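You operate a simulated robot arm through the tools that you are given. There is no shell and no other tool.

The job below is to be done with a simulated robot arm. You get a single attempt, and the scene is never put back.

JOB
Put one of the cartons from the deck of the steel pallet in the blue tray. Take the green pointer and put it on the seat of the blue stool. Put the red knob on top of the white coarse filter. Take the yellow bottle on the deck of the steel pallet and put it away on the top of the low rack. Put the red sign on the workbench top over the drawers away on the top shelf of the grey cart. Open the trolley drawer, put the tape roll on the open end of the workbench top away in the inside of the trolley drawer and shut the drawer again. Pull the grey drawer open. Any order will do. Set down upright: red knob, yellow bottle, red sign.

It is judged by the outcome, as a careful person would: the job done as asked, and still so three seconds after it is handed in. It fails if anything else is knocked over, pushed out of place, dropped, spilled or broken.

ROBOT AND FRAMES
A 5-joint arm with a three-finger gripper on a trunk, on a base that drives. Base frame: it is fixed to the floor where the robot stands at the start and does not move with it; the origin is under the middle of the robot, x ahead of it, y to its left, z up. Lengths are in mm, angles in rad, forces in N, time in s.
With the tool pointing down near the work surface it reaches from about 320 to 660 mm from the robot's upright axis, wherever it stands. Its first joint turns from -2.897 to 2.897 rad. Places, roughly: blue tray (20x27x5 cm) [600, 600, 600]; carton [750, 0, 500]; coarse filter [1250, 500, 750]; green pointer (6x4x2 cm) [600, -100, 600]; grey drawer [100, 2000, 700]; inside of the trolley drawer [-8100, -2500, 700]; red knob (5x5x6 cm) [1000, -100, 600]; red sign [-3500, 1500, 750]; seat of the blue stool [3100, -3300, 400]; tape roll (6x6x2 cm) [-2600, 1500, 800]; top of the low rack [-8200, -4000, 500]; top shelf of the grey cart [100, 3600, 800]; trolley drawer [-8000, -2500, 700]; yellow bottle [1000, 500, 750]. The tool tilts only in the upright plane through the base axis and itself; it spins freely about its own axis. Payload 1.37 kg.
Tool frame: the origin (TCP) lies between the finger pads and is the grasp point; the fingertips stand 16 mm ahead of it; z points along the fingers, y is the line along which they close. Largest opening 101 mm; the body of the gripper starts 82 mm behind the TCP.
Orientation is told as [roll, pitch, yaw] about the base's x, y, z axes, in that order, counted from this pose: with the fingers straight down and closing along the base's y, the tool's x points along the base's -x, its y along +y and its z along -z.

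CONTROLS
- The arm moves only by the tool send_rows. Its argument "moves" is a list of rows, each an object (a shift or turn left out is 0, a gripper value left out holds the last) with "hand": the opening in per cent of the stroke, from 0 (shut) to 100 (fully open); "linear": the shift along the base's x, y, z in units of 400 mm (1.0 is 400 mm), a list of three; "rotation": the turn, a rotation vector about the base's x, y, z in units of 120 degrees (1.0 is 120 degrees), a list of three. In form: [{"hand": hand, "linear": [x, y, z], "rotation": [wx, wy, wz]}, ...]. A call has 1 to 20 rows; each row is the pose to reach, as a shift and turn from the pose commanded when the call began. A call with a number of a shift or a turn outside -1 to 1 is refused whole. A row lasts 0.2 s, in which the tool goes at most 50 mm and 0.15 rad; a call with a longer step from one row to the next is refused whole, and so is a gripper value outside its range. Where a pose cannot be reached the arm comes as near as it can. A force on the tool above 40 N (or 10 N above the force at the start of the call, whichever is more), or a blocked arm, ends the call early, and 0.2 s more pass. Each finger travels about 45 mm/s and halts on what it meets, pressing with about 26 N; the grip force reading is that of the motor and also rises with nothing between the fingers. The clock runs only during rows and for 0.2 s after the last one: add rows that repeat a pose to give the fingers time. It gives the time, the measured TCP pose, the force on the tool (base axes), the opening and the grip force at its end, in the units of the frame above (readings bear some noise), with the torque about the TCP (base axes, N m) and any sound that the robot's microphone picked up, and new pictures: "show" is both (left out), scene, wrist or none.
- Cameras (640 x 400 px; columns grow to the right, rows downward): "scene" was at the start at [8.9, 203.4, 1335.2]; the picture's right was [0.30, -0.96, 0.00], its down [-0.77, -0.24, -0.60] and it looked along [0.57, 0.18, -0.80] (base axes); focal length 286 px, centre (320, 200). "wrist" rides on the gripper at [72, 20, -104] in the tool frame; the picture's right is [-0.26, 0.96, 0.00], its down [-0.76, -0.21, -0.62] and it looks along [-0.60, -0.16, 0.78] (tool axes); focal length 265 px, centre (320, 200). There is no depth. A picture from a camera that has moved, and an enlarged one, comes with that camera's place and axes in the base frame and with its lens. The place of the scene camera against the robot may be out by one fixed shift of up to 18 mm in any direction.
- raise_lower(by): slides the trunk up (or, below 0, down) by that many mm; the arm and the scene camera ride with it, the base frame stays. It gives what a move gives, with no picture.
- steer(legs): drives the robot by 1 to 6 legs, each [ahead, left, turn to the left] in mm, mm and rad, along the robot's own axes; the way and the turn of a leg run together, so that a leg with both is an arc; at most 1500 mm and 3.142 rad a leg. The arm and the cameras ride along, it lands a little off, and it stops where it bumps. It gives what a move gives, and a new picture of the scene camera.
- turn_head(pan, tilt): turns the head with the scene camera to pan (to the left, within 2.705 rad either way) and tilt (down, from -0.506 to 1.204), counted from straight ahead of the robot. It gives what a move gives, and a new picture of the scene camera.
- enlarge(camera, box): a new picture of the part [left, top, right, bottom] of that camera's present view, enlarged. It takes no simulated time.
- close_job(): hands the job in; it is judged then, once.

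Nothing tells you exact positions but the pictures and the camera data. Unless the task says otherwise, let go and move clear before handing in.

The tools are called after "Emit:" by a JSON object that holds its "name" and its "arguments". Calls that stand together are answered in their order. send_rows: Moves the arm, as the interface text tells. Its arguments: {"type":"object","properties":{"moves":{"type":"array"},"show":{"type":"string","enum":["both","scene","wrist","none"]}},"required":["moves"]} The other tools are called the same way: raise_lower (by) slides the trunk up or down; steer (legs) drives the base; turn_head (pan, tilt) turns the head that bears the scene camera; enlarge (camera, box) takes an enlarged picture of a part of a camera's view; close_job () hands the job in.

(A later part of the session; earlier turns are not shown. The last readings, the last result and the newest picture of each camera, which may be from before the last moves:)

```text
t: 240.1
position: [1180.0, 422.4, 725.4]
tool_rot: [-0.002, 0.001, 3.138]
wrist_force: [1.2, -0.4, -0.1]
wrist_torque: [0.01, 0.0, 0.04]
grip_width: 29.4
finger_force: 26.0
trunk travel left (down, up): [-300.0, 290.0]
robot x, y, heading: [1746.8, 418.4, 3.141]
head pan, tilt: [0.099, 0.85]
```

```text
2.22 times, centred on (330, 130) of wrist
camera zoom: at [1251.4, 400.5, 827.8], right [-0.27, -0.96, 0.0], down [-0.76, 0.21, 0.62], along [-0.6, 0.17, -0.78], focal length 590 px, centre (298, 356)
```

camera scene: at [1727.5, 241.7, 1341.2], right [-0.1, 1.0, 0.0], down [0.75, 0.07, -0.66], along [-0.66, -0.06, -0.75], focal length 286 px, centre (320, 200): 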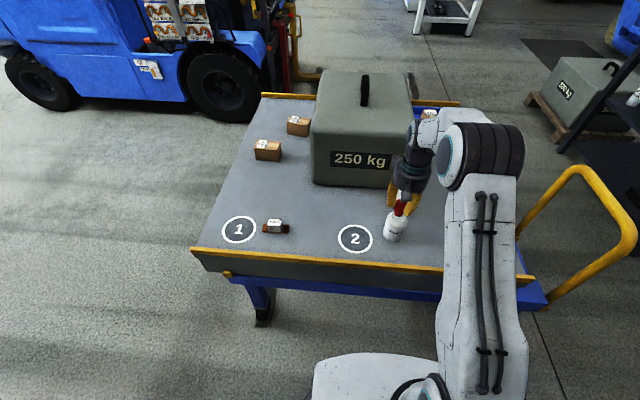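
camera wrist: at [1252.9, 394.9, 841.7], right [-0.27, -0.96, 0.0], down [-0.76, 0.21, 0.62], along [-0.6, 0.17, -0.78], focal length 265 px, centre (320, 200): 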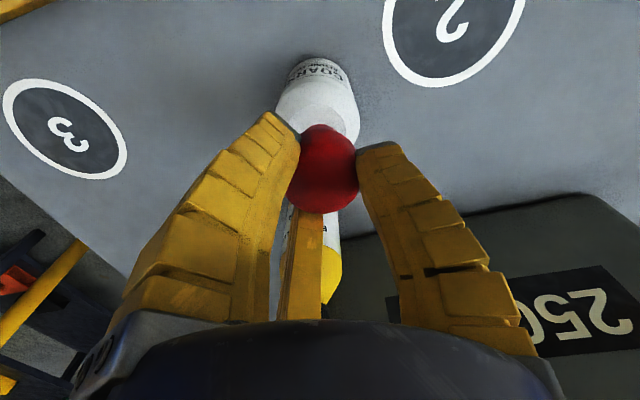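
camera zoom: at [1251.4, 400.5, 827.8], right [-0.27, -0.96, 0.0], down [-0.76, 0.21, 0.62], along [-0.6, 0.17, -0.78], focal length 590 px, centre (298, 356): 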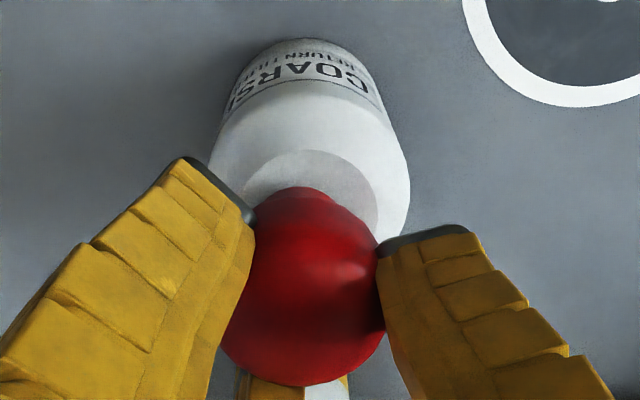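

Emit:
{"name": "send_rows", "arguments": {"moves": [{"hand": 25, "linear": [0, 0, -0.008]}, {"hand": 25, "linear": [0, 0, -0.012]}, {"hand": 25, "linear": [0, 0, -0.012]}], "show": "none"}}

Emit:
{"name": "enlarge", "arguments": {"camera": "scene", "box": [370, 180, 430, 250]}}

```text
t: 240.9
position: [1180.2, 421.4, 719.5]
tool_rot: [0.001, 0.0, 3.137]
wrist_force: [-0.6, 0.2, -1.8]
wrist_torque: [-0.02, -0.02, -0.03]
grip_width: 29.2
finger_force: 26.2
trunk travel left (down, up): [-300.0, 290.0]
robot x, y, heading: [1747.7, 418.7, 3.138]
head pan, tilt: [0.099, 0.85]
```

```text
5.71 times, centred on (400, 215) of scene
camera zoom: at [1727.5, 241.7, 1341.2], right [-0.1, 1.0, 0.0], down [0.75, 0.07, -0.66], along [-0.66, -0.06, -0.75], focal length 1632 px, centre (-137, 114)
```

zoom: 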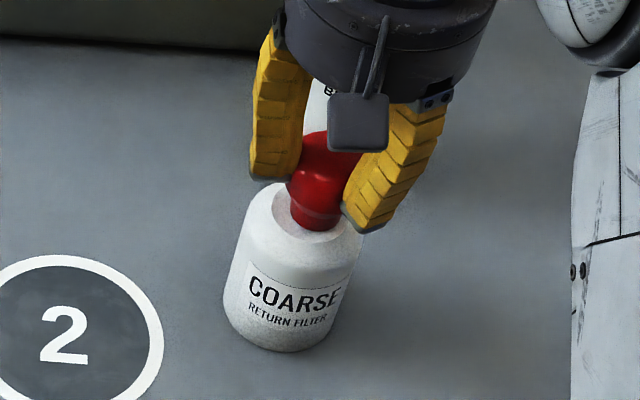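

Emit:
{"name": "send_rows", "arguments": {"moves": [{"hand": 25, "linear": [-0.01, -0.002, 0]}, {"hand": 25, "linear": [-0.01, -0.002, -0.008]}, {"hand": 25, "linear": [-0.01, -0.002, -0.01]}, {"hand": 25, "linear": [-0.01, -0.002, -0.01]}], "show": "none"}}

Emit:
{"name": "enlarge", "arguments": {"camera": "scene", "box": [370, 180, 430, 250]}}

```text
t: 241.9
position: [1176.3, 420.7, 717.8]
tool_rot: [0.001, -0.005, 3.14]
wrist_force: [0.0, -0.8, 15.9]
wrist_torque: [-0.11, -0.07, 0.0]
grip_width: 32.8
finger_force: 25.6
trunk travel left (down, up): [-300.0, 290.0]
robot x, y, heading: [1746.6, 417.0, 3.139]
head pan, tilt: [0.099, 0.85]
```

```text
5.71 times, centred on (400, 215) of scene
camera zoom: at [1729.0, 241.6, 1341.4], right [-0.1, 1.0, 0.0], down [0.75, 0.07, -0.66], along [-0.66, -0.06, -0.75], focal length 1632 px, centre (-137, 114)
```

zoom: 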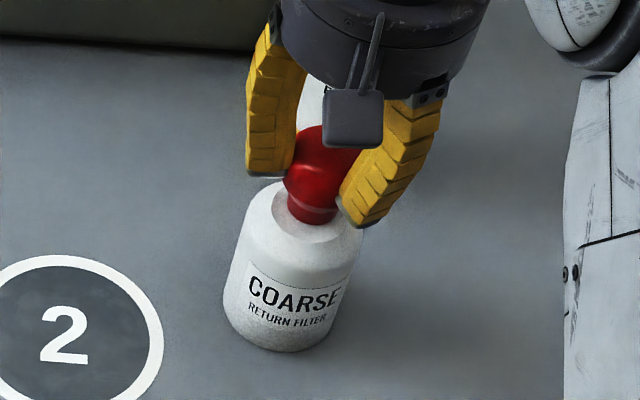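

Contact (16 N) with the knob base centred on the filter top. Releasing gently.

Emit:
{"name": "send_rows", "arguments": {"moves": [{"hand": 32, "linear": [0, 0, 0.003]}, {"hand": 40, "linear": [0, 0, 0.005]}, {"hand": 55, "linear": [0, 0, 0.005]}, {"hand": 70, "linear": [0, 0, 0.005]}, {"hand": 75, "linear": [0, 0, 0.005]}, {"hand": 75, "linear": [0, 0, 0.005]}], "show": "wrist"}}

Emit:
{"name": "enlarge", "arguments": {"camera": "scene", "box": [370, 180, 430, 250]}}

```text
t: 243.3
position: [1175.5, 420.2, 717.2]
tool_rot: [0.0, 0.0, 3.138]
wrist_force: [-0.4, -0.4, 0.0]
wrist_torque: [-0.01, 0.02, 0.03]
grip_width: 78.2
finger_force: 2.0
trunk travel left (down, up): [-300.0, 290.0]
robot x, y, heading: [1751.3, 418.6, 3.141]
head pan, tilt: [0.099, 0.85]
camera wrist: at [1247.1, 399.3, 820.6], right [-0.27, -0.96, 0.0], down [-0.76, 0.21, 0.62], along [-0.6, 0.17, -0.78], focal length 265 px, centre (320, 200)
```

wrist: 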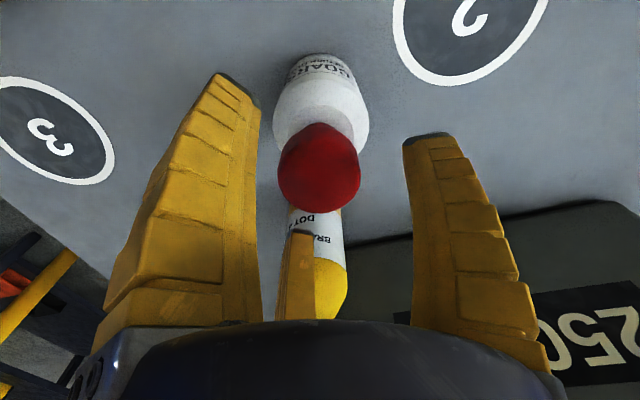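

```text
5.71 times, centred on (400, 215) of scene
camera zoom: at [1727.5, 241.7, 1341.2], right [-0.1, 1.0, 0.0], down [0.75, 0.07, -0.66], along [-0.66, -0.06, -0.75], focal length 1632 px, centre (-137, 114)
```

zoom: 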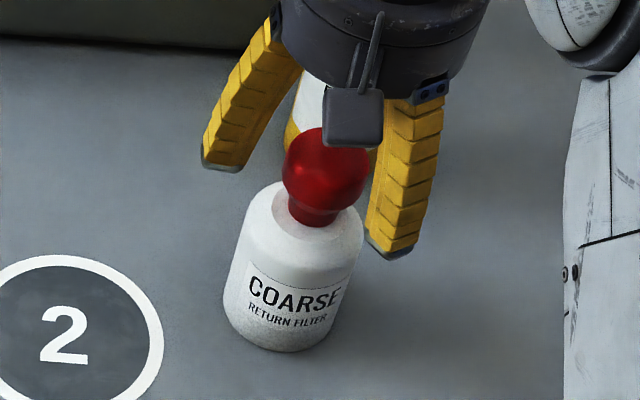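

The knob stands on the filter. Lifting straight up and away.

Emit:
{"name": "send_rows", "arguments": {"moves": [{"hand": 75, "linear": [0, 0, 0.05]}, {"linear": [0, 0, 0.12]}, {"linear": [0, 0, 0.22]}, {"linear": [0, 0, 0.33]}, {"linear": [0, 0, 0.4]}, {"linear": [0, 0, 0.4]}], "show": "both"}}

```text
t: 244.7
position: [1174.4, 421.1, 878.5]
tool_rot: [0.001, -0.001, 3.138]
wrist_force: [0.0, -0.1, 0.4]
wrist_torque: [-0.04, 0.02, -0.01]
grip_width: 78.5
finger_force: 1.7
trunk travel left (down, up): [-300.0, 290.0]
robot x, y, heading: [1748.1, 419.9, 3.141]
head pan, tilt: [0.099, 0.85]
camera scene: at [1727.6, 241.7, 1341.2], right [-0.1, 1.0, 0.0], down [0.75, 0.07, -0.66], along [-0.66, -0.06, -0.75], focal length 286 px, centre (320, 200)
camera wrist: at [1246.6, 399.2, 981.7], right [-0.27, -0.96, 0.0], down [-0.76, 0.21, 0.62], along [-0.6, 0.17, -0.78], focal length 265 px, centre (320, 200)
```

scene: 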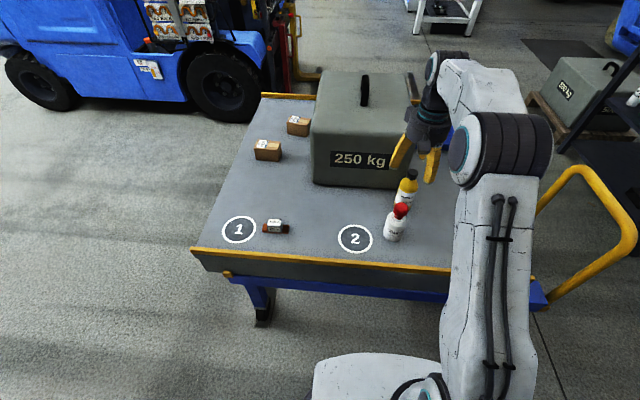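
wrist: 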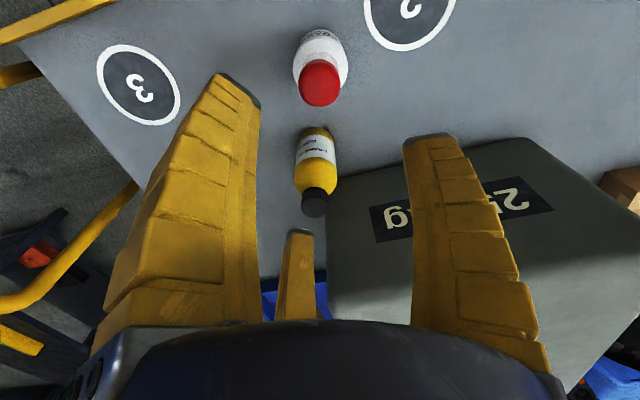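

Knob is standing on the filter. Now the bottle, near (1055, 457) behind the block: I'll take a second viewpoint to triangulate it and the block's edge.

Emit:
{"name": "send_rows", "arguments": {"moves": [{"hand": 72, "linear": [-0.1, 0.05, 0]}, {"linear": [-0.2, 0.09, 0]}, {"linear": [-0.2, 0.09, 0]}], "show": "wrist"}}

Emit:
{"name": "enlarge", "arguments": {"camera": "wrist", "box": [240, 20, 440, 220]}}

Emit:
{"name": "enlarge", "arguments": {"camera": "scene", "box": [360, 120, 460, 250]}}

```text
t: 245.5
position: [1119.5, 455.0, 870.8]
tool_rot: [0.001, -0.001, 3.137]
wrist_force: [-0.9, 0.4, 0.2]
wrist_torque: [0.03, 0.05, -0.03]
grip_width: 75.6
finger_force: 1.9
out of reach, approached as far as the arm can: row 2, 3
trunk travel left (down, up): [-300.0, 290.0]
robot x, y, heading: [1749.5, 420.7, 3.14]
head pan, tilt: [0.099, 0.85]
camera wrist: at [1191.2, 434.5, 974.1], right [-0.27, -0.96, 0.0], down [-0.76, 0.21, 0.62], along [-0.6, 0.17, -0.78], focal length 265 px, centre (320, 200)
```

wrist: 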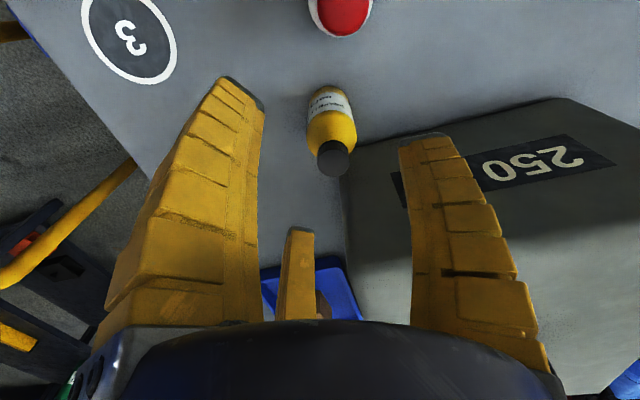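

```text
2.00 times, centred on (340, 120) of wrist
camera zoom: at [1191.2, 434.5, 974.1], right [-0.27, -0.96, 0.0], down [-0.76, 0.21, 0.62], along [-0.6, 0.17, -0.78], focal length 531 px, centre (280, 360)
```

zoom: 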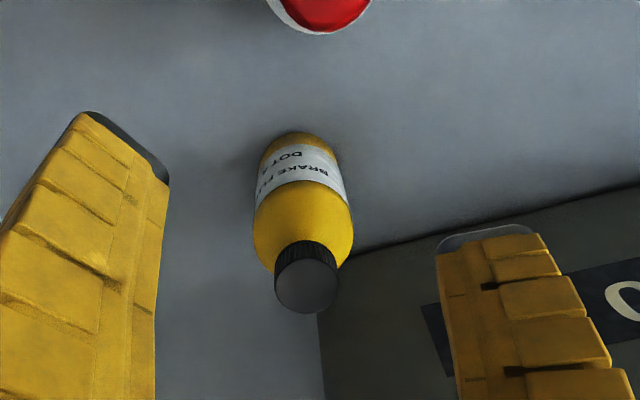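

```text
3.08 times, centred on (410, 185) of scene
camera zoom: at [1727.8, 241.7, 1341.2], right [-0.1, 1.0, 0.0], down [0.75, 0.07, -0.66], along [-0.66, -0.06, -0.75], focal length 879 px, centre (43, 246)
```

zoom: 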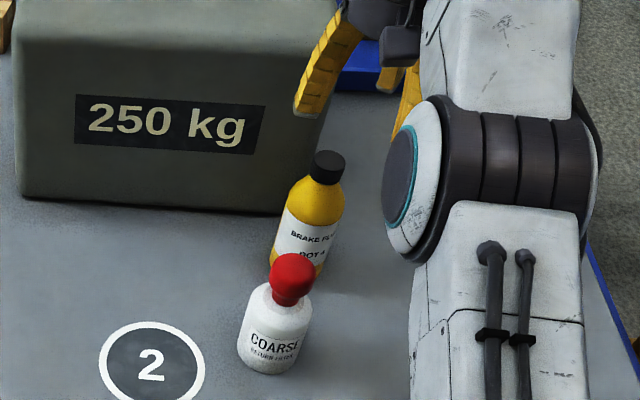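

Bottle: axis ≈ (1063, 457), cap top z≈757, body radius ≈27; block back face x≈980. I need to be slightly closer, so I'll drive ahead 55 mm.

Emit:
{"name": "steer", "arguments": {"legs": [[55, 0, 0]]}}

Emit:
{"name": "send_rows", "arguments": {"moves": [{"hand": 75, "linear": [0, 0, 0.0]}, {"hand": 75, "linear": [0, 0, 0]}], "show": "wrist"}}

```text
t: 246.4
position: [1063.9, 455.7, 872.5]
tool_rot: [0.001, -0.001, 3.138]
wrist_force: [-0.3, 0.2, 0.2]
wrist_torque: [0.01, -0.02, -0.02]
grip_width: 75.6
finger_force: 2.3
trunk travel left (down, up): [-300.0, 290.0]
robot x, y, heading: [1697.2, 419.9, 3.14]
head pan, tilt: [0.099, 0.85]
camera scene: at [1672.8, 241.8, 1341.2], right [-0.1, 1.0, 0.0], down [0.75, 0.07, -0.66], along [-0.66, -0.06, -0.75], focal length 286 px, centre (320, 200)
```

scene: 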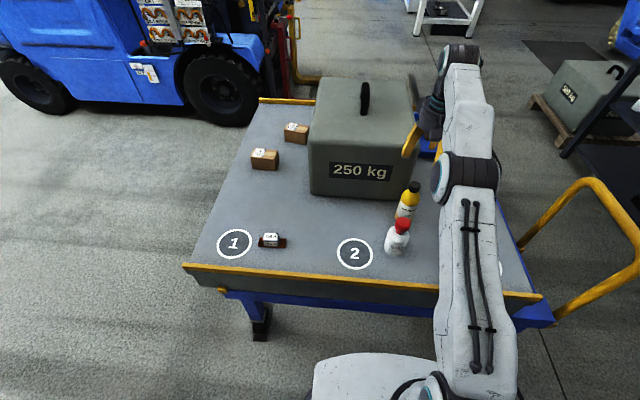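

```text
t: 247.0
position: [1065.1, 456.2, 871.7]
tool_rot: [0.0, 0.0, 3.135]
wrist_force: [0.0, -0.3, 0.3]
wrist_torque: [0.01, 0.02, -0.01]
grip_width: 78.0
finger_force: 2.3
trunk travel left (down, up): [-300.0, 290.0]
robot x, y, heading: [1691.7, 419.2, 3.138]
head pan, tilt: [0.099, 0.85]
camera wrist: at [1136.5, 434.5, 974.2], right [-0.27, -0.96, 0.0], down [-0.76, 0.21, 0.62], along [-0.6, 0.17, -0.78], focal length 265 px, centre (320, 200)
```

wrist: 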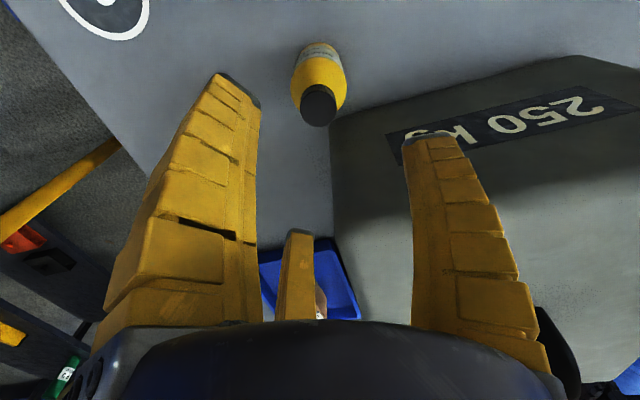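

Emit:
{"name": "send_rows", "arguments": {"moves": [{"hand": 75, "linear": [0.06, 0, 0.0]}, {"hand": 75, "linear": [0.06, 0, 0]}], "show": "none"}}

```text
t: 247.6
position: [1089.5, 455.3, 869.8]
tool_rot: [0.0, -0.004, 3.138]
wrist_force: [0.9, 0.9, 0.5]
wrist_torque: [0.01, 0.06, -0.02]
grip_width: 78.2
finger_force: 2.5
trunk travel left (down, up): [-300.0, 290.0]
robot x, y, heading: [1691.0, 419.1, 3.136]
head pan, tilt: [0.099, 0.85]
```

Emit:
{"name": "send_rows", "arguments": {"moves": [{"hand": 75, "linear": [-0.04, 0.004, -0.08]}, {"linear": [-0.0625, 0.004, -0.16]}, {"linear": [-0.0625, 0.004, -0.19]}, {"linear": [-0.0625, 0.004, -0.19]}], "show": "both"}}

Emit:
{"name": "enlarge", "arguments": {"camera": "scene", "box": [360, 120, 460, 270]}}

```text
t: 248.6
position: [1063.2, 457.4, 793.9]
tool_rot: [0.001, 0.001, 3.137]
wrist_force: [1.2, -0.8, -0.8]
wrist_torque: [-0.01, 0.02, 0.01]
grip_width: 78.4
finger_force: 2.3
trunk travel left (down, up): [-300.0, 290.0]
robot x, y, heading: [1689.3, 420.2, 3.14]
head pan, tilt: [0.099, 0.85]
camera scene: at [1673.1, 241.8, 1341.2], right [-0.1, 1.0, 0.0], down [0.75, 0.07, -0.66], along [-0.66, -0.06, -0.75], focal length 286 px, centre (320, 200)
camera wrist: at [1135.4, 436.2, 898.0], right [-0.27, -0.96, 0.0], down [-0.75, 0.21, 0.62], along [-0.6, 0.17, -0.78], focal length 265 px, centre (320, 200)
```

scene: 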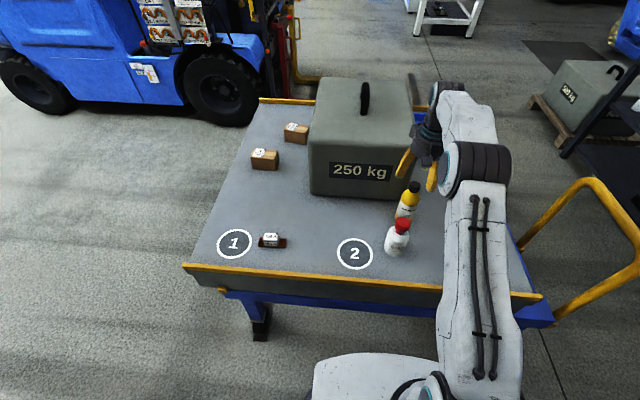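
wrist: 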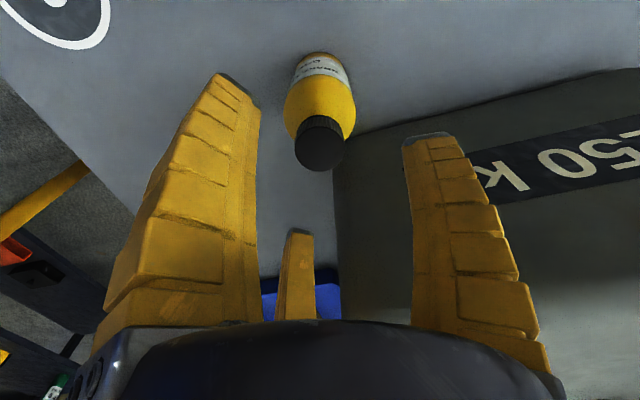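

```text
2.67 times, centred on (410, 195) of scene
camera zoom: at [1673.1, 241.8, 1341.2], right [-0.1, 1.0, 0.0], down [0.75, 0.07, -0.66], along [-0.66, -0.06, -0.75], focal length 762 px, centre (80, 213)
```

zoom: 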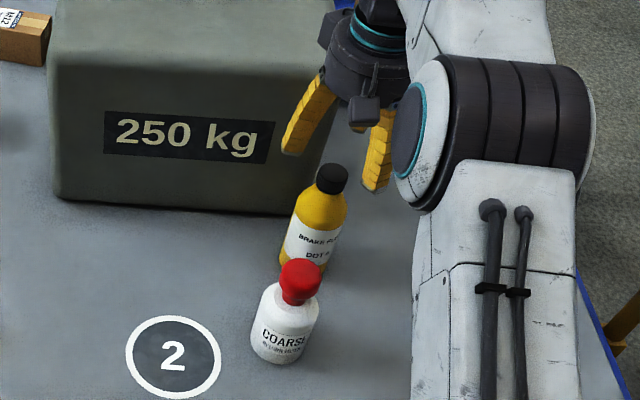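

Aligned above the bottle. Descending to grip its upper body.

Emit:
{"name": "send_rows", "arguments": {"moves": [{"hand": 75, "linear": [0.002, 0, -0.06]}, {"linear": [0.002, 0, -0.12]}, {"linear": [0.002, 0, -0.18]}, {"linear": [0.002, 0, -0.22]}, {"linear": [0.002, 0, -0.245]}, {"linear": [0.002, 0, -0.245]}], "show": "both"}}

Emit:
{"name": "enlarge", "arguments": {"camera": "scene", "box": [360, 120, 460, 270]}}

```text
t: 250.0
position: [1064.8, 457.9, 697.2]
tool_rot: [0.0, 0.001, 3.136]
wrist_force: [1.2, 0.0, 0.1]
wrist_torque: [0.01, 0.02, -0.03]
grip_width: 78.3
finger_force: 2.7
trunk travel left (down, up): [-300.0, 290.0]
robot x, y, heading: [1689.6, 415.2, 3.14]
head pan, tilt: [0.099, 0.85]
camera scene: at [1673.0, 241.8, 1341.2], right [-0.1, 1.0, 0.0], down [0.75, 0.07, -0.66], along [-0.66, -0.06, -0.75], focal length 286 px, centre (320, 200)
camera wrist: at [1136.5, 436.6, 799.7], right [-0.27, -0.96, 0.0], down [-0.76, 0.21, 0.62], along [-0.6, 0.17, -0.78], focal length 265 px, centre (320, 200)
```

scene: 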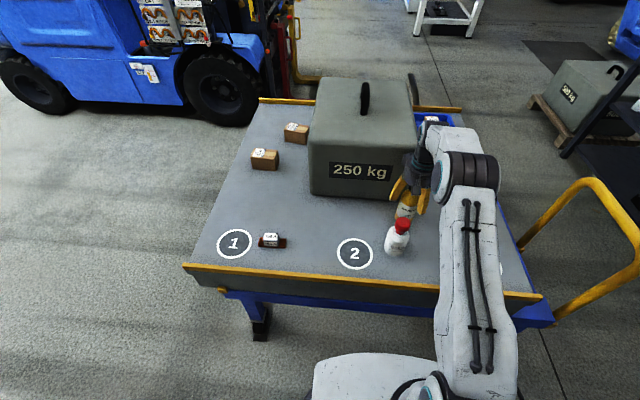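
wrist: 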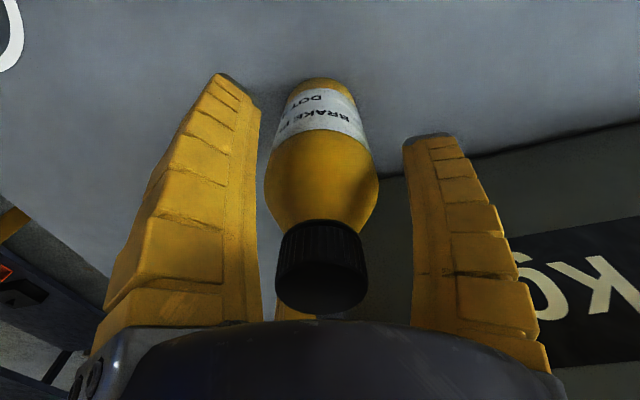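

```text
2.67 times, centred on (410, 195) of scene
camera zoom: at [1673.0, 241.8, 1341.2], right [-0.1, 1.0, 0.0], down [0.75, 0.07, -0.66], along [-0.66, -0.06, -0.75], focal length 762 px, centre (80, 213)
```

zoom: 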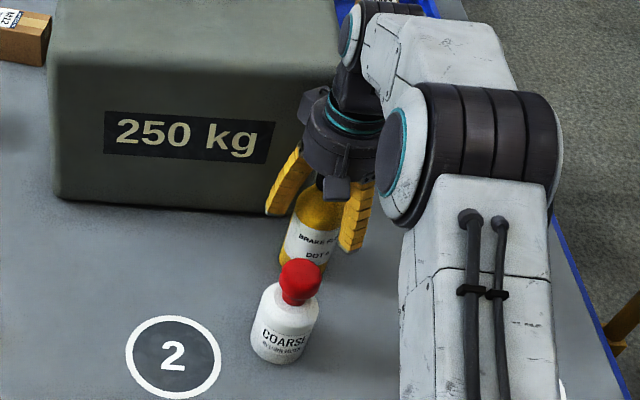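

The bottle is centred in the hand. Closing.

Emit:
{"name": "send_rows", "arguments": {"moves": [{"hand": 60}, {"hand": 50}, {"hand": 35}, {"hand": 35}, {"hand": 35}, {"hand": 35}], "show": "wrist"}}

```text
t: 251.4
position: [1064.8, 458.1, 695.7]
tool_rot: [0.001, -0.004, 3.137]
wrist_force: [-3.4, 1.7, 5.8]
wrist_torque: [0.12, 0.14, -0.03]
grip_width: 53.4
finger_force: 25.5
trunk travel left (down, up): [-300.0, 290.0]
robot x, y, heading: [1693.4, 419.6, 3.14]
head pan, tilt: [0.099, 0.85]
camera wrist: at [1136.4, 436.7, 800.5], right [-0.27, -0.96, 0.0], down [-0.75, 0.21, 0.62], along [-0.6, 0.17, -0.78], focal length 265 px, centre (320, 200)
```

wrist: 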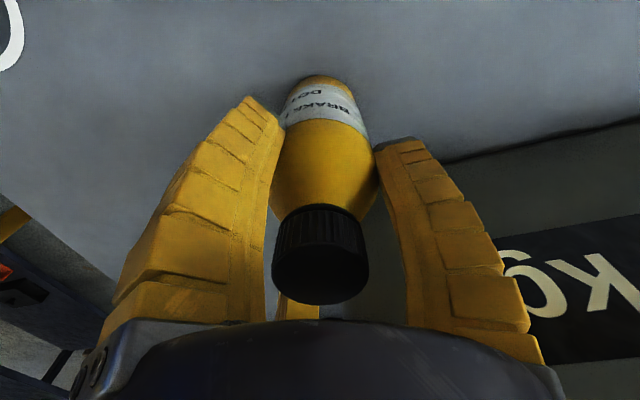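

Gripped at 53 mm. Lifting straight up, then retracting well clear of the knob.

Emit:
{"name": "send_rows", "arguments": {"moves": [{"hand": 35, "linear": [0, 0, 0.02]}, {"linear": [0, 0, 0.08]}, {"linear": [0, 0, 0.18]}, {"linear": [0, 0, 0.28]}, {"linear": [0, 0, 0.38]}, {"linear": [0.01, 0, 0.46]}, {"linear": [0.02, 0, 0.5]}, {"linear": [0.02, 0, 0.5]}], "show": "both"}}

```text
t: 253.2
position: [1073.7, 457.5, 894.8]
tool_rot: [-0.001, 0.002, 3.138]
wrist_force: [0.5, -0.1, -4.7]
wrist_torque: [0.03, 0.0, 0.02]
grip_width: 52.4
finger_force: 26.3
trunk travel left (down, up): [-300.0, 290.0]
robot x, y, heading: [1693.6, 420.7, 3.139]
head pan, tilt: [0.099, 0.85]
camera scene: at [1672.7, 241.8, 1341.2], right [-0.1, 1.0, 0.0], down [0.75, 0.07, -0.66], along [-0.66, -0.06, -0.75], focal length 286 px, centre (320, 200)
camera wrist: at [1146.0, 436.0, 998.6], right [-0.27, -0.96, 0.0], down [-0.76, 0.21, 0.62], along [-0.6, 0.17, -0.78], focal length 265 px, centre (320, 200)
```

scene: 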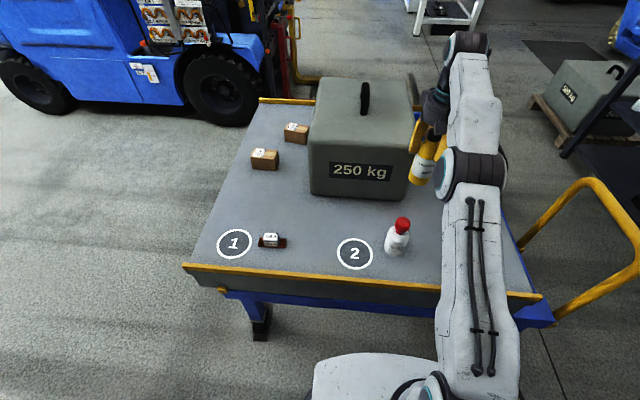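
wrist: 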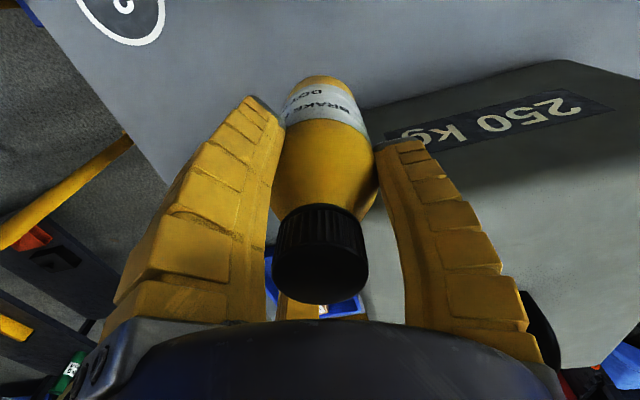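

Bottle held (~0.5 kg), knob undisturbed. Retracting with a sidestep around the knob, then backing out.

Emit:
{"name": "send_rows", "arguments": {"moves": [{"hand": 35, "linear": [0.1, 0.06, 0]}, {"linear": [0.2, 0.12, 0]}, {"linear": [0.3, 0.18, 0]}, {"linear": [0.4, 0.18, 0]}, {"linear": [0.48, 0.1, 0]}, {"linear": [0.55, 0.02, 0]}, {"linear": [0.55, 0.0, 0]}], "show": "scene"}}

Emit:
{"name": "steer", "arguments": {"legs": [[-100, 0, 0], [0, 1000, 0]]}}

```text
t: 254.8
position: [1292.7, 456.0, 897.7]
tool_rot: [0.001, 0.0, 3.138]
wrist_force: [0.3, -0.2, -3.9]
wrist_torque: [0.01, 0.0, -0.01]
grip_width: 52.5
finger_force: 26.2
trunk travel left (down, up): [-300.0, 290.0]
robot x, y, heading: [1695.8, 420.1, 3.137]
head pan, tilt: [0.099, 0.85]
camera scene: at [1673.1, 241.7, 1341.2], right [-0.1, 1.0, 0.0], down [0.75, 0.07, -0.66], along [-0.66, -0.06, -0.75], focal length 286 px, centre (320, 200)
```

scene: 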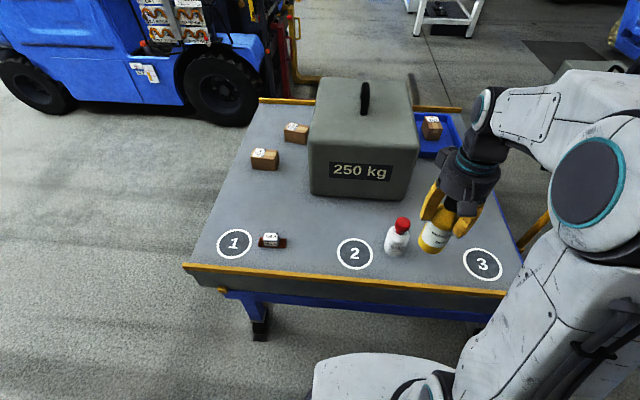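

```text
t: 260.8
position: [1388.5, -544.1, 898.4]
tool_rot: [0.0, 0.0, 3.135]
wrist_force: [-0.2, -0.2, -3.9]
wrist_torque: [-0.01, -0.01, 0.0]
grip_width: 52.0
finger_force: 25.9
trunk travel left (down, up): [-300.0, 290.0]
robot x, y, heading: [1791.0, -584.1, 3.138]
head pan, tilt: [0.099, 0.85]
camera scene: at [1767.0, -759.8, 1341.2], right [-0.09, 1.0, 0.0], down [0.75, 0.07, -0.66], along [-0.66, -0.06, -0.75], focal length 286 px, centre (320, 200)
```

scene: 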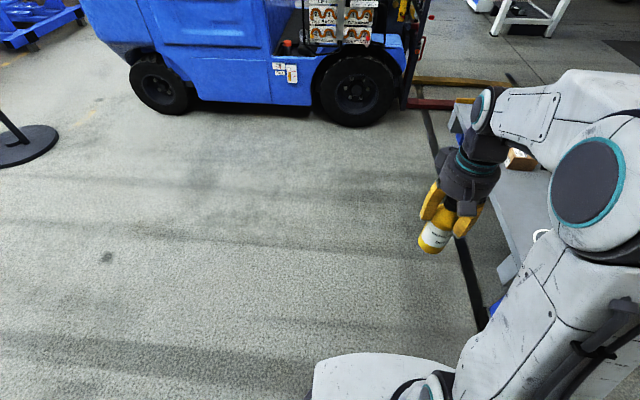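

Now retracing south between post and table, facing west.

Emit:
{"name": "steer", "arguments": {"legs": [[425, 1080, 0], [425, 1080, 0], [0, 1140, 0], [1400, 0, 0], [1400, 0, 0]]}}

Emit:
{"name": "turn_head", "arguments": {"pan": -0.3, "tilt": 0.3}}

Emit:
{"name": "turn_head", "arguments": {"pan": 0.4, "tilt": 0.3}}

```text
t: 290.8
position: [-2285.6, -3856.4, 897.2]
tool_rot: [-0.001, 0.0, -3.139]
wrist_force: [1.0, 0.0, -3.9]
wrist_torque: [0.0, -0.02, 0.03]
grip_width: 51.4
finger_force: 25.8
trunk travel left (down, up): [-300.0, 290.0]
robot x, y, heading: [-1886.1, -3895.7, -3.133]
head pan, tilt: [0.099, 0.85]
camera scene: at [-1903.6, -4070.5, 1341.2], right [-0.1, 0.99, 0.0], down [0.75, 0.08, -0.66], along [-0.66, -0.07, -0.75], focal length 286 px, centre (320, 200)
```

scene: 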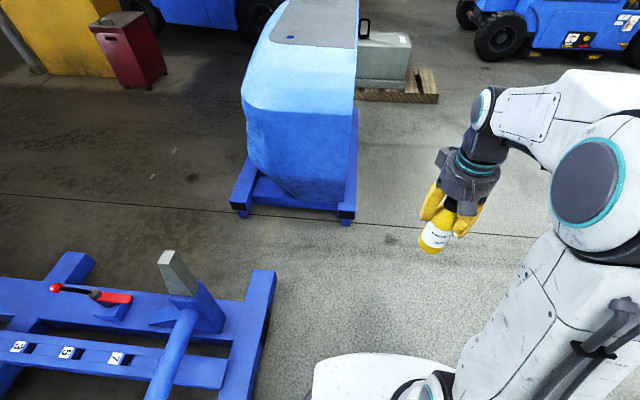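

```text
t: 291.8
position: [-2285.1, -3857.9, 897.5]
tool_rot: [0.001, -0.001, -3.138]
wrist_force: [-0.2, 0.5, -4.1]
wrist_torque: [-0.01, 0.03, 0.0]
grip_width: 51.2
finger_force: 25.7
trunk travel left (down, up): [-300.0, 290.0]
robot x, y, heading: [-1884.5, -3892.0, -3.135]
head pan, tilt: [-0.3, 0.3]
camera scene: at [-1915.2, -4035.2, 1389.5], right [0.29, 0.96, 0.0], down [0.28, -0.09, -0.95], along [-0.91, 0.28, -0.3], focal length 286 px, centre (320, 200)
```

scene: 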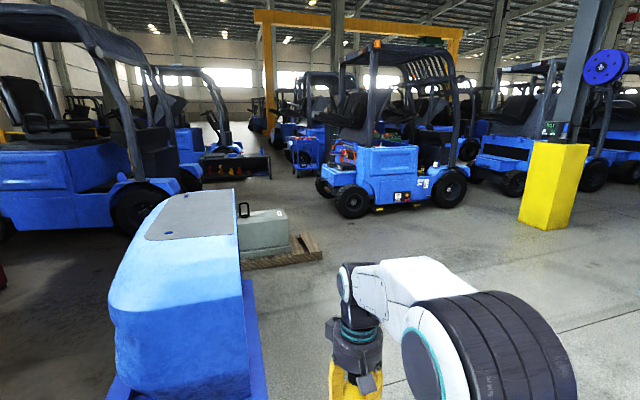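

```text
t: 292.9
position: [-2286.1, -3858.1, 896.8]
tool_rot: [-0.002, 0.0, -3.136]
wrist_force: [0.1, -0.2, -4.3]
wrist_torque: [0.0, 0.0, -0.03]
grip_width: 51.1
finger_force: 25.9
trunk travel left (down, up): [-300.0, 290.0]
robot x, y, heading: [-1887.5, -3891.3, -3.137]
head pan, tilt: [0.4, 0.3]
camera scene: at [-1911.7, -4099.0, 1389.6], right [-0.39, 0.92, 0.0], down [0.27, 0.12, -0.96], along [-0.88, -0.37, -0.3], focal length 286 px, centre (320, 200)
```

scene: 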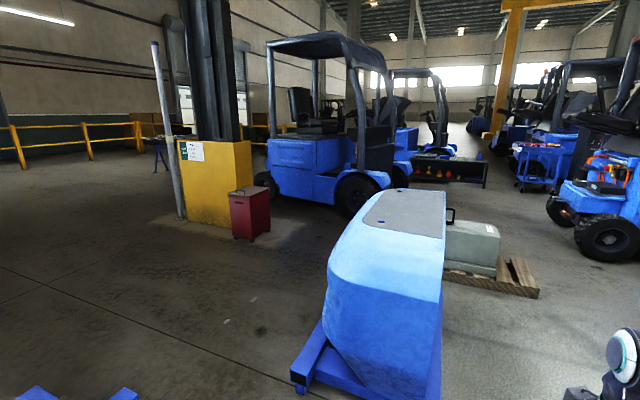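

I can see the low dark rack with coloured items and a small blue trolley to the west (about x≈−8000). I'll approach along y≈−2800 to examine the lane between the wooden pallet and the next forklift.

Emit:
{"name": "steer", "arguments": {"legs": [[700, -1050, 0], [900, 0, 0]]}}

Emit:
{"name": "turn_head", "arguments": {"pan": 0.0, "tilt": 0.4}}

Emit:
{"name": "turn_head", "arguments": {"pan": -0.6, "tilt": 0.4}}

Emit:
{"name": "turn_head", "arguments": {"pan": 0.6, "tilt": 0.4}}

```text
t: 303.6
position: [-3892.5, -2805.3, 896.8]
tool_rot: [0.001, 0.001, -3.14]
wrist_force: [0.5, -0.5, -3.8]
wrist_torque: [-0.02, 0.0, -0.01]
grip_width: 51.2
finger_force: 26.1
trunk travel left (down, up): [-300.0, 290.0]
robot x, y, heading: [-3490.2, -2844.8, -3.136]
head pan, tilt: [0.4, 0.3]
camera scene: at [-3518.1, -3047.9, 1389.6], right [-0.39, 0.92, 0.0], down [0.27, 0.12, -0.96], along [-0.88, -0.37, -0.3], focal length 286 px, centre (320, 200)
```

scene: 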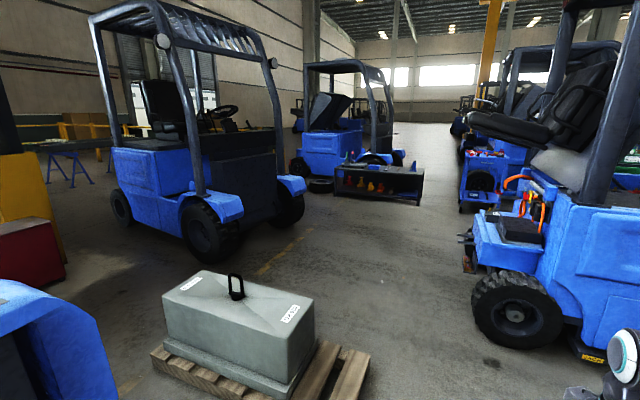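

```text
t: 304.4
position: [-3889.9, -2806.7, 897.7]
tool_rot: [-0.001, 0.002, -3.14]
wrist_force: [0.4, -0.2, -4.2]
wrist_torque: [0.0, 0.03, 0.0]
grip_width: 51.2
finger_force: 25.6
trunk travel left (down, up): [-300.0, 290.0]
robot x, y, heading: [-3491.0, -2842.5, -3.137]
head pan, tilt: [0.0, 0.4]
camera scene: at [-3524.8, -3011.7, 1380.4], right [0.0, 1.0, 0.0], down [0.39, 0.0, -0.92], along [-0.92, 0.0, -0.39], focal length 286 px, centre (320, 200)
```

scene: 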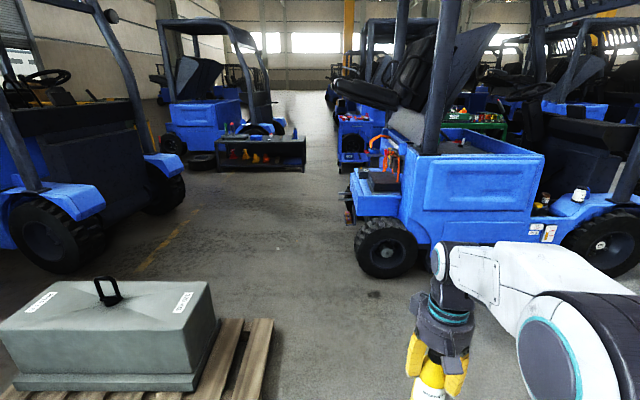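

```text
t: 305.4
position: [-3891.3, -2806.1, 896.3]
tool_rot: [0.001, 0.001, -3.14]
wrist_force: [-0.4, -0.1, -4.5]
wrist_torque: [0.02, 0.01, 0.02]
grip_width: 51.3
finger_force: 26.2
trunk travel left (down, up): [-300.0, 290.0]
robot x, y, heading: [-3490.6, -2843.0, -3.134]
head pan, tilt: [-0.6, 0.4]
camera scene: at [-3508.9, -2959.3, 1380.4], right [0.56, 0.83, 0.0], down [0.32, -0.22, -0.92], along [-0.76, 0.52, -0.39], focal length 286 px, centre (320, 200)
```

scene: 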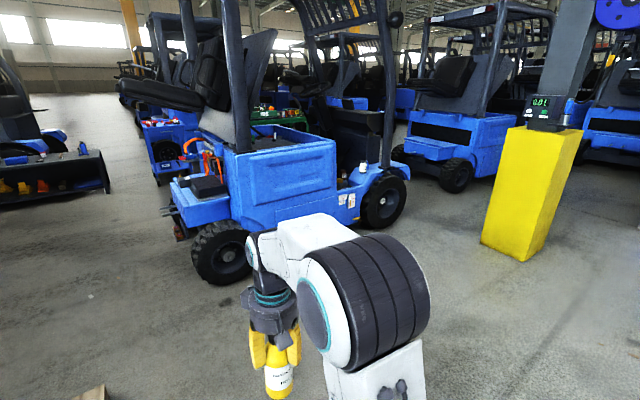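

```text
t: 306.9
position: [-3891.1, -2807.8, 897.2]
tool_rot: [0.0, 0.001, -3.139]
wrist_force: [-0.5, -0.1, -4.7]
wrist_torque: [-0.02, 0.0, 0.02]
grip_width: 51.1
finger_force: 26.4
trunk travel left (down, up): [-300.0, 290.0]
robot x, y, heading: [-3488.9, -2844.2, -3.137]
head pan, tilt: [0.6, 0.4]
camera scene: at [-3508.5, -3063.8, 1380.4], right [-0.57, 0.82, 0.0], down [0.32, 0.22, -0.92], along [-0.76, -0.52, -0.39], focal length 286 px, centre (320, 200)
```

scene: 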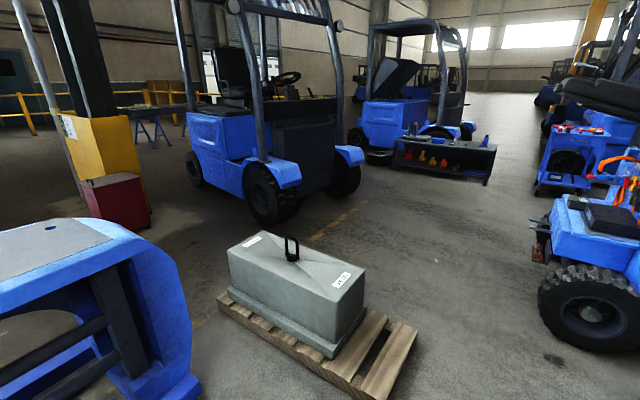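

The lane fits: wooden pallet's north edge y≈−3295 up to x≈−4770, forklift corner near (−5300, −2740). I'll weave between them toward the low rack.

Emit:
{"name": "steer", "arguments": {"legs": [[910, 50, 0], [390, 50, 0], [350, 240, 0], [450, 230, 0]]}}

Emit:
{"name": "turn_head", "arguments": {"pan": 0.0, "tilt": 0.4}}

```text
t: 314.7
position: [-5291.9, -2985.8, 897.2]
tool_rot: [0.001, 0.001, -3.138]
wrist_force: [-0.3, 1.2, -3.7]
wrist_torque: [-0.02, 0.05, -0.02]
grip_width: 51.2
finger_force: 25.6
trunk travel left (down, up): [-300.0, 290.0]
robot x, y, heading: [-4894.4, -3020.9, -3.142]
head pan, tilt: [0.6, 0.4]
stopped in leg 3: the robot was blocked; the commanded pose is now the measured one
camera scene: at [-4908.1, -3241.7, 1380.4], right [-0.57, 0.82, 0.0], down [0.32, 0.22, -0.92], along [-0.76, -0.52, -0.39], focal length 286 px, centre (320, 200)
```

scene: 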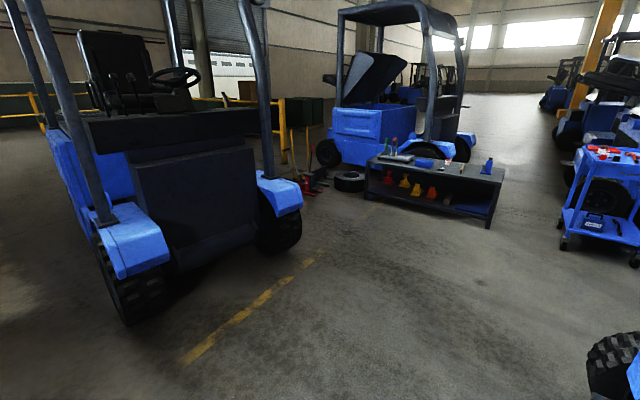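

```text
t: 315.7
position: [-5292.4, -2985.0, 897.2]
tool_rot: [0.0, 0.001, -3.137]
wrist_force: [1.1, 0.8, -4.8]
wrist_torque: [-0.02, 0.0, -0.02]
grip_width: 51.2
finger_force: 26.2
trunk travel left (down, up): [-300.0, 290.0]
robot x, y, heading: [-4891.6, -3018.4, -3.139]
head pan, tilt: [0.0, 0.4]
camera scene: at [-4925.1, -3189.8, 1380.3], right [-0.01, 1.0, 0.0], down [0.39, 0.0, -0.92], along [-0.92, -0.01, -0.39], focal length 286 px, centre (320, 200)
```

scene: 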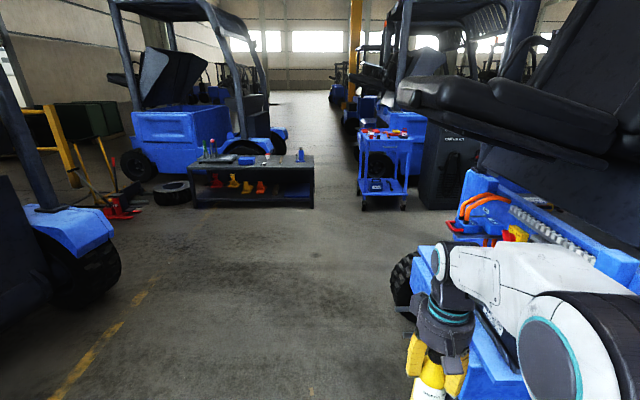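

Blocked by the wooden pallet's corner just behind my left. I'll ease forward and slightly right, then continue.

Emit:
{"name": "steer", "arguments": {"legs": [[90, -35, 0], [110, 0, 0], [300, 170, 0], [400, 200, 0]]}}

Emit:
{"name": "turn_head", "arguments": {"pan": 2.3, "tilt": 0.6}}

Emit:
{"name": "turn_head", "arguments": {"pan": 0.0, "tilt": 0.5}}

```text
t: 317.7
position: [-5482.7, -2952.8, 896.8]
tool_rot: [0.001, 0.004, -3.135]
wrist_force: [0.0, 0.1, -4.2]
wrist_torque: [0.02, 0.0, -0.01]
grip_width: 51.2
finger_force: 25.9
trunk travel left (down, up): [-300.0, 290.0]
robot x, y, heading: [-5080.6, -2984.5, -3.138]
head pan, tilt: [0.0, 0.4]
stopped in leg 2: the robot was blocked; the commanded pose is now the measured one
camera scene: at [-5116.2, -3155.9, 1380.4], right [-0.01, 1.0, 0.0], down [0.39, 0.0, -0.92], along [-0.92, -0.01, -0.39], focal length 286 px, centre (320, 200)
```

scene: 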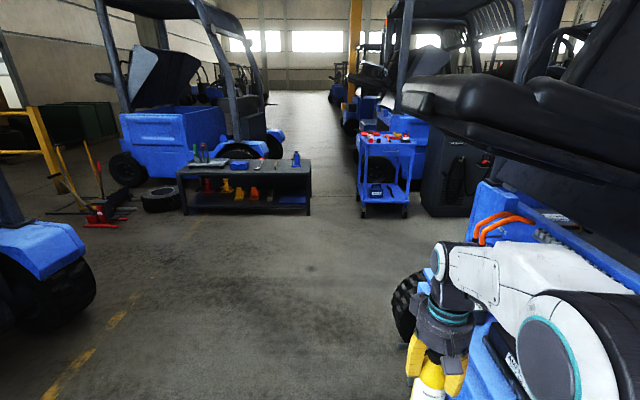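

```text
t: 319.8
position: [-5483.4, -2950.8, 897.0]
tool_rot: [-0.001, 0.002, -3.136]
wrist_force: [0.0, -0.8, -3.5]
wrist_torque: [0.04, -0.02, 0.0]
grip_width: 51.2
finger_force: 26.1
trunk travel left (down, up): [-300.0, 290.0]
robot x, y, heading: [-5083.7, -2984.3, -3.134]
head pan, tilt: [2.3, 0.6]
camera scene: at [-4964.5, -3220.9, 1362.2], right [-0.74, -0.67, 0.0], down [-0.38, 0.42, -0.83], along [0.55, -0.61, -0.56], focal length 286 px, centre (320, 200)
```

scene: 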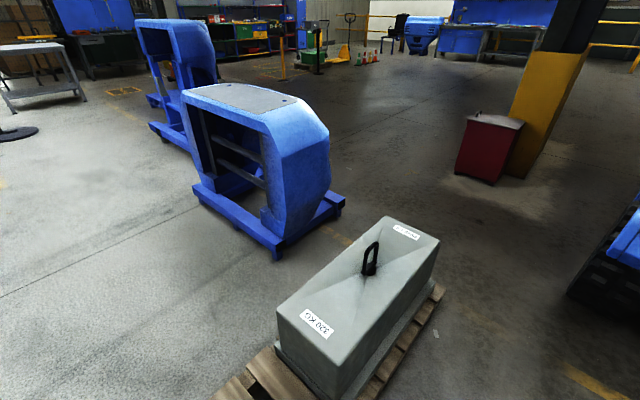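

```text
t: 321.9
position: [-5484.1, -2951.9, 896.6]
tool_rot: [0.001, 0.001, -3.136]
wrist_force: [0.1, 1.1, -4.2]
wrist_torque: [0.04, -0.03, 0.0]
grip_width: 51.2
finger_force: 25.4
trunk travel left (down, up): [-300.0, 290.0]
robot x, y, heading: [-5083.6, -2986.9, -3.135]
head pan, tilt: [0.0, 0.499]
camera scene: at [-5114.8, -3156.0, 1371.2], right [-0.01, 1.0, 0.0], down [0.48, 0.0, -0.88], along [-0.88, -0.01, -0.48], focal length 286 px, centre (320, 200)
```

scene: 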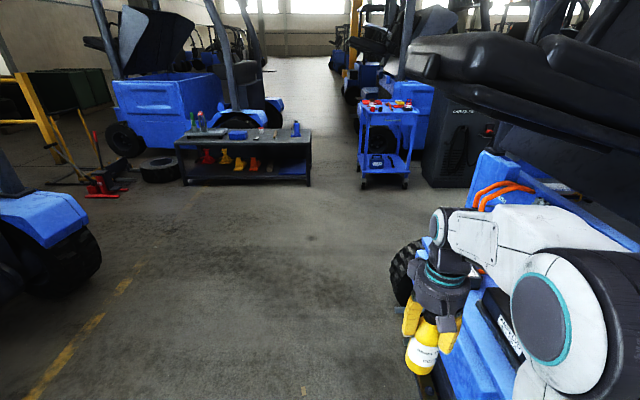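

Now my front-right corner touches the forklift's tyre. Backing a hair, then sliding left and on.

Emit:
{"name": "steer", "arguments": {"legs": [[-12, 0, 0], [0, 170, 0], [300, 120, 0], [500, 150, 0], [700, 100, 0]]}}

Emit:
{"name": "turn_head", "arguments": {"pan": 0.0, "tilt": 0.6}}

```text
t: 331.6
position: [-6966.3, -3500.5, 897.6]
tool_rot: [0.0, 0.001, -3.136]
wrist_force: [-0.5, -0.4, -4.2]
wrist_torque: [0.03, -0.02, 0.02]
grip_width: 50.7
finger_force: 25.2
trunk travel left (down, up): [-300.0, 290.0]
robot x, y, heading: [-6569.4, -3537.0, -3.135]
head pan, tilt: [0.0, 0.499]
camera scene: at [-6598.7, -3704.5, 1371.2], right [-0.01, 1.0, 0.0], down [0.48, 0.0, -0.88], along [-0.88, -0.01, -0.48], focal length 286 px, centre (320, 200)
```

scene: 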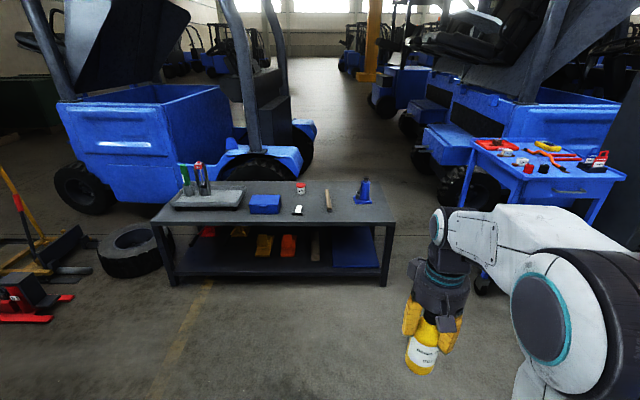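

```text
t: 332.3
position: [-6967.7, -3499.3, 896.7]
tool_rot: [0.0, 0.002, -3.137]
wrist_force: [0.6, 0.1, -4.2]
wrist_torque: [0.0, 0.05, -0.03]
grip_width: 50.6
finger_force: 25.6
trunk travel left (down, up): [-300.0, 290.0]
robot x, y, heading: [-6568.8, -3535.7, -3.138]
head pan, tilt: [0.0, 0.6]
camera scene: at [-6596.1, -3704.5, 1362.2], right [-0.01, 1.0, 0.0], down [0.56, 0.0, -0.83], along [-0.83, -0.01, -0.56], focal length 286 px, centre (320, 200)
```

scene: 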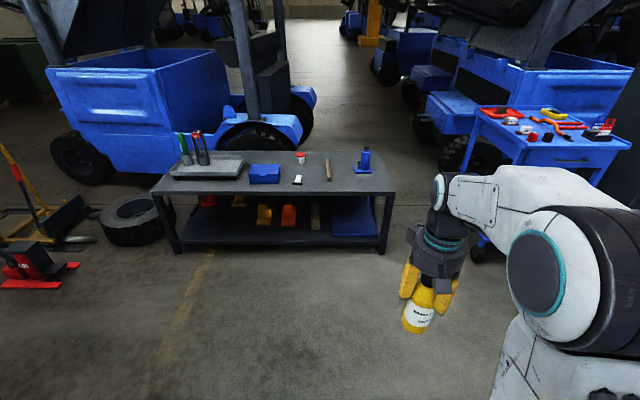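

The low rack top is at z≈474, x −7965…−8550, y −4667…−3293, with a free patch near (−8090, −3500). Driving up to it.

Emit:
{"name": "steer", "arguments": {"legs": [[950, 0, 0]]}}

Emit:
{"name": "raise_lower", "arguments": {"by": -150}}

Emit:
{"name": "turn_head", "arguments": {"pan": 0.0, "tilt": 0.9}}

```text
t: 337.2
position: [-7914.3, -3503.2, 897.9]
tool_rot: [0.001, 0.003, -3.141]
wrist_force: [0.4, 0.4, -3.5]
wrist_torque: [0.01, -0.01, 0.02]
grip_width: 50.9
finger_force: 26.0
trunk travel left (down, up): [-300.0, 290.0]
robot x, y, heading: [-7516.6, -3539.2, -3.143]
head pan, tilt: [0.0, 0.6]
camera scene: at [-7543.2, -3708.8, 1362.1], right [0.0, 1.0, 0.0], down [0.57, 0.0, -0.82], along [-0.82, 0.0, -0.57], focal length 286 px, centre (320, 200)
```

scene: 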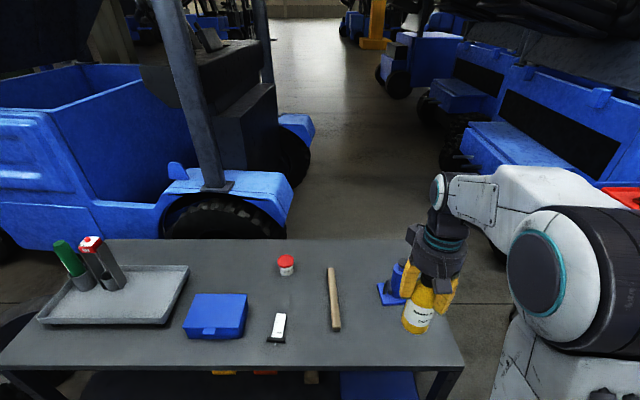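

```text
t: 339.0
position: [-7913.7, -3504.0, 746.9]
tool_rot: [0.0, 0.003, -3.142]
wrist_force: [0.2, 0.7, -4.2]
wrist_torque: [0.01, -0.03, -0.03]
grip_width: 50.8
finger_force: 26.4
trunk travel left (down, up): [-150.0, 440.0]
robot x, y, heading: [-7511.0, -3542.0, -3.139]
head pan, tilt: [0.0, 0.6]
```

```text
t: 339.8
position: [-7914.6, -3503.1, 746.0]
tool_rot: [-0.001, 0.002, -3.14]
wrist_force: [0.8, -0.3, -4.3]
wrist_torque: [0.0, -0.01, 0.0]
grip_width: 50.7
finger_force: 26.0
trunk travel left (down, up): [-150.0, 440.0]
robot x, y, heading: [-7513.1, -3541.2, -3.142]
head pan, tilt: [0.0, 0.901]
camera scene: at [-7530.3, -3708.7, 1187.4], right [0.0, 1.0, 0.0], down [0.78, 0.0, -0.62], along [-0.62, 0.0, -0.78], focal length 286 px, centre (320, 200)
```

scene: 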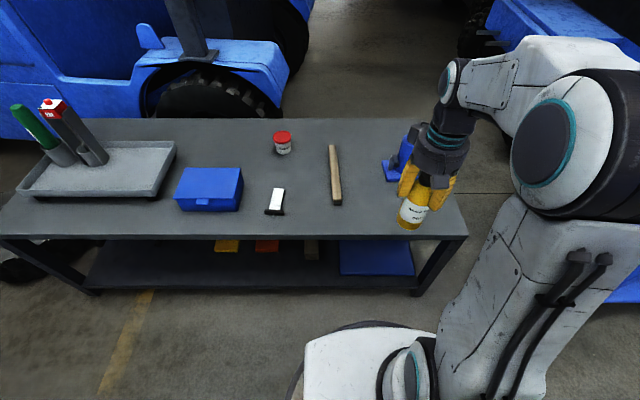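

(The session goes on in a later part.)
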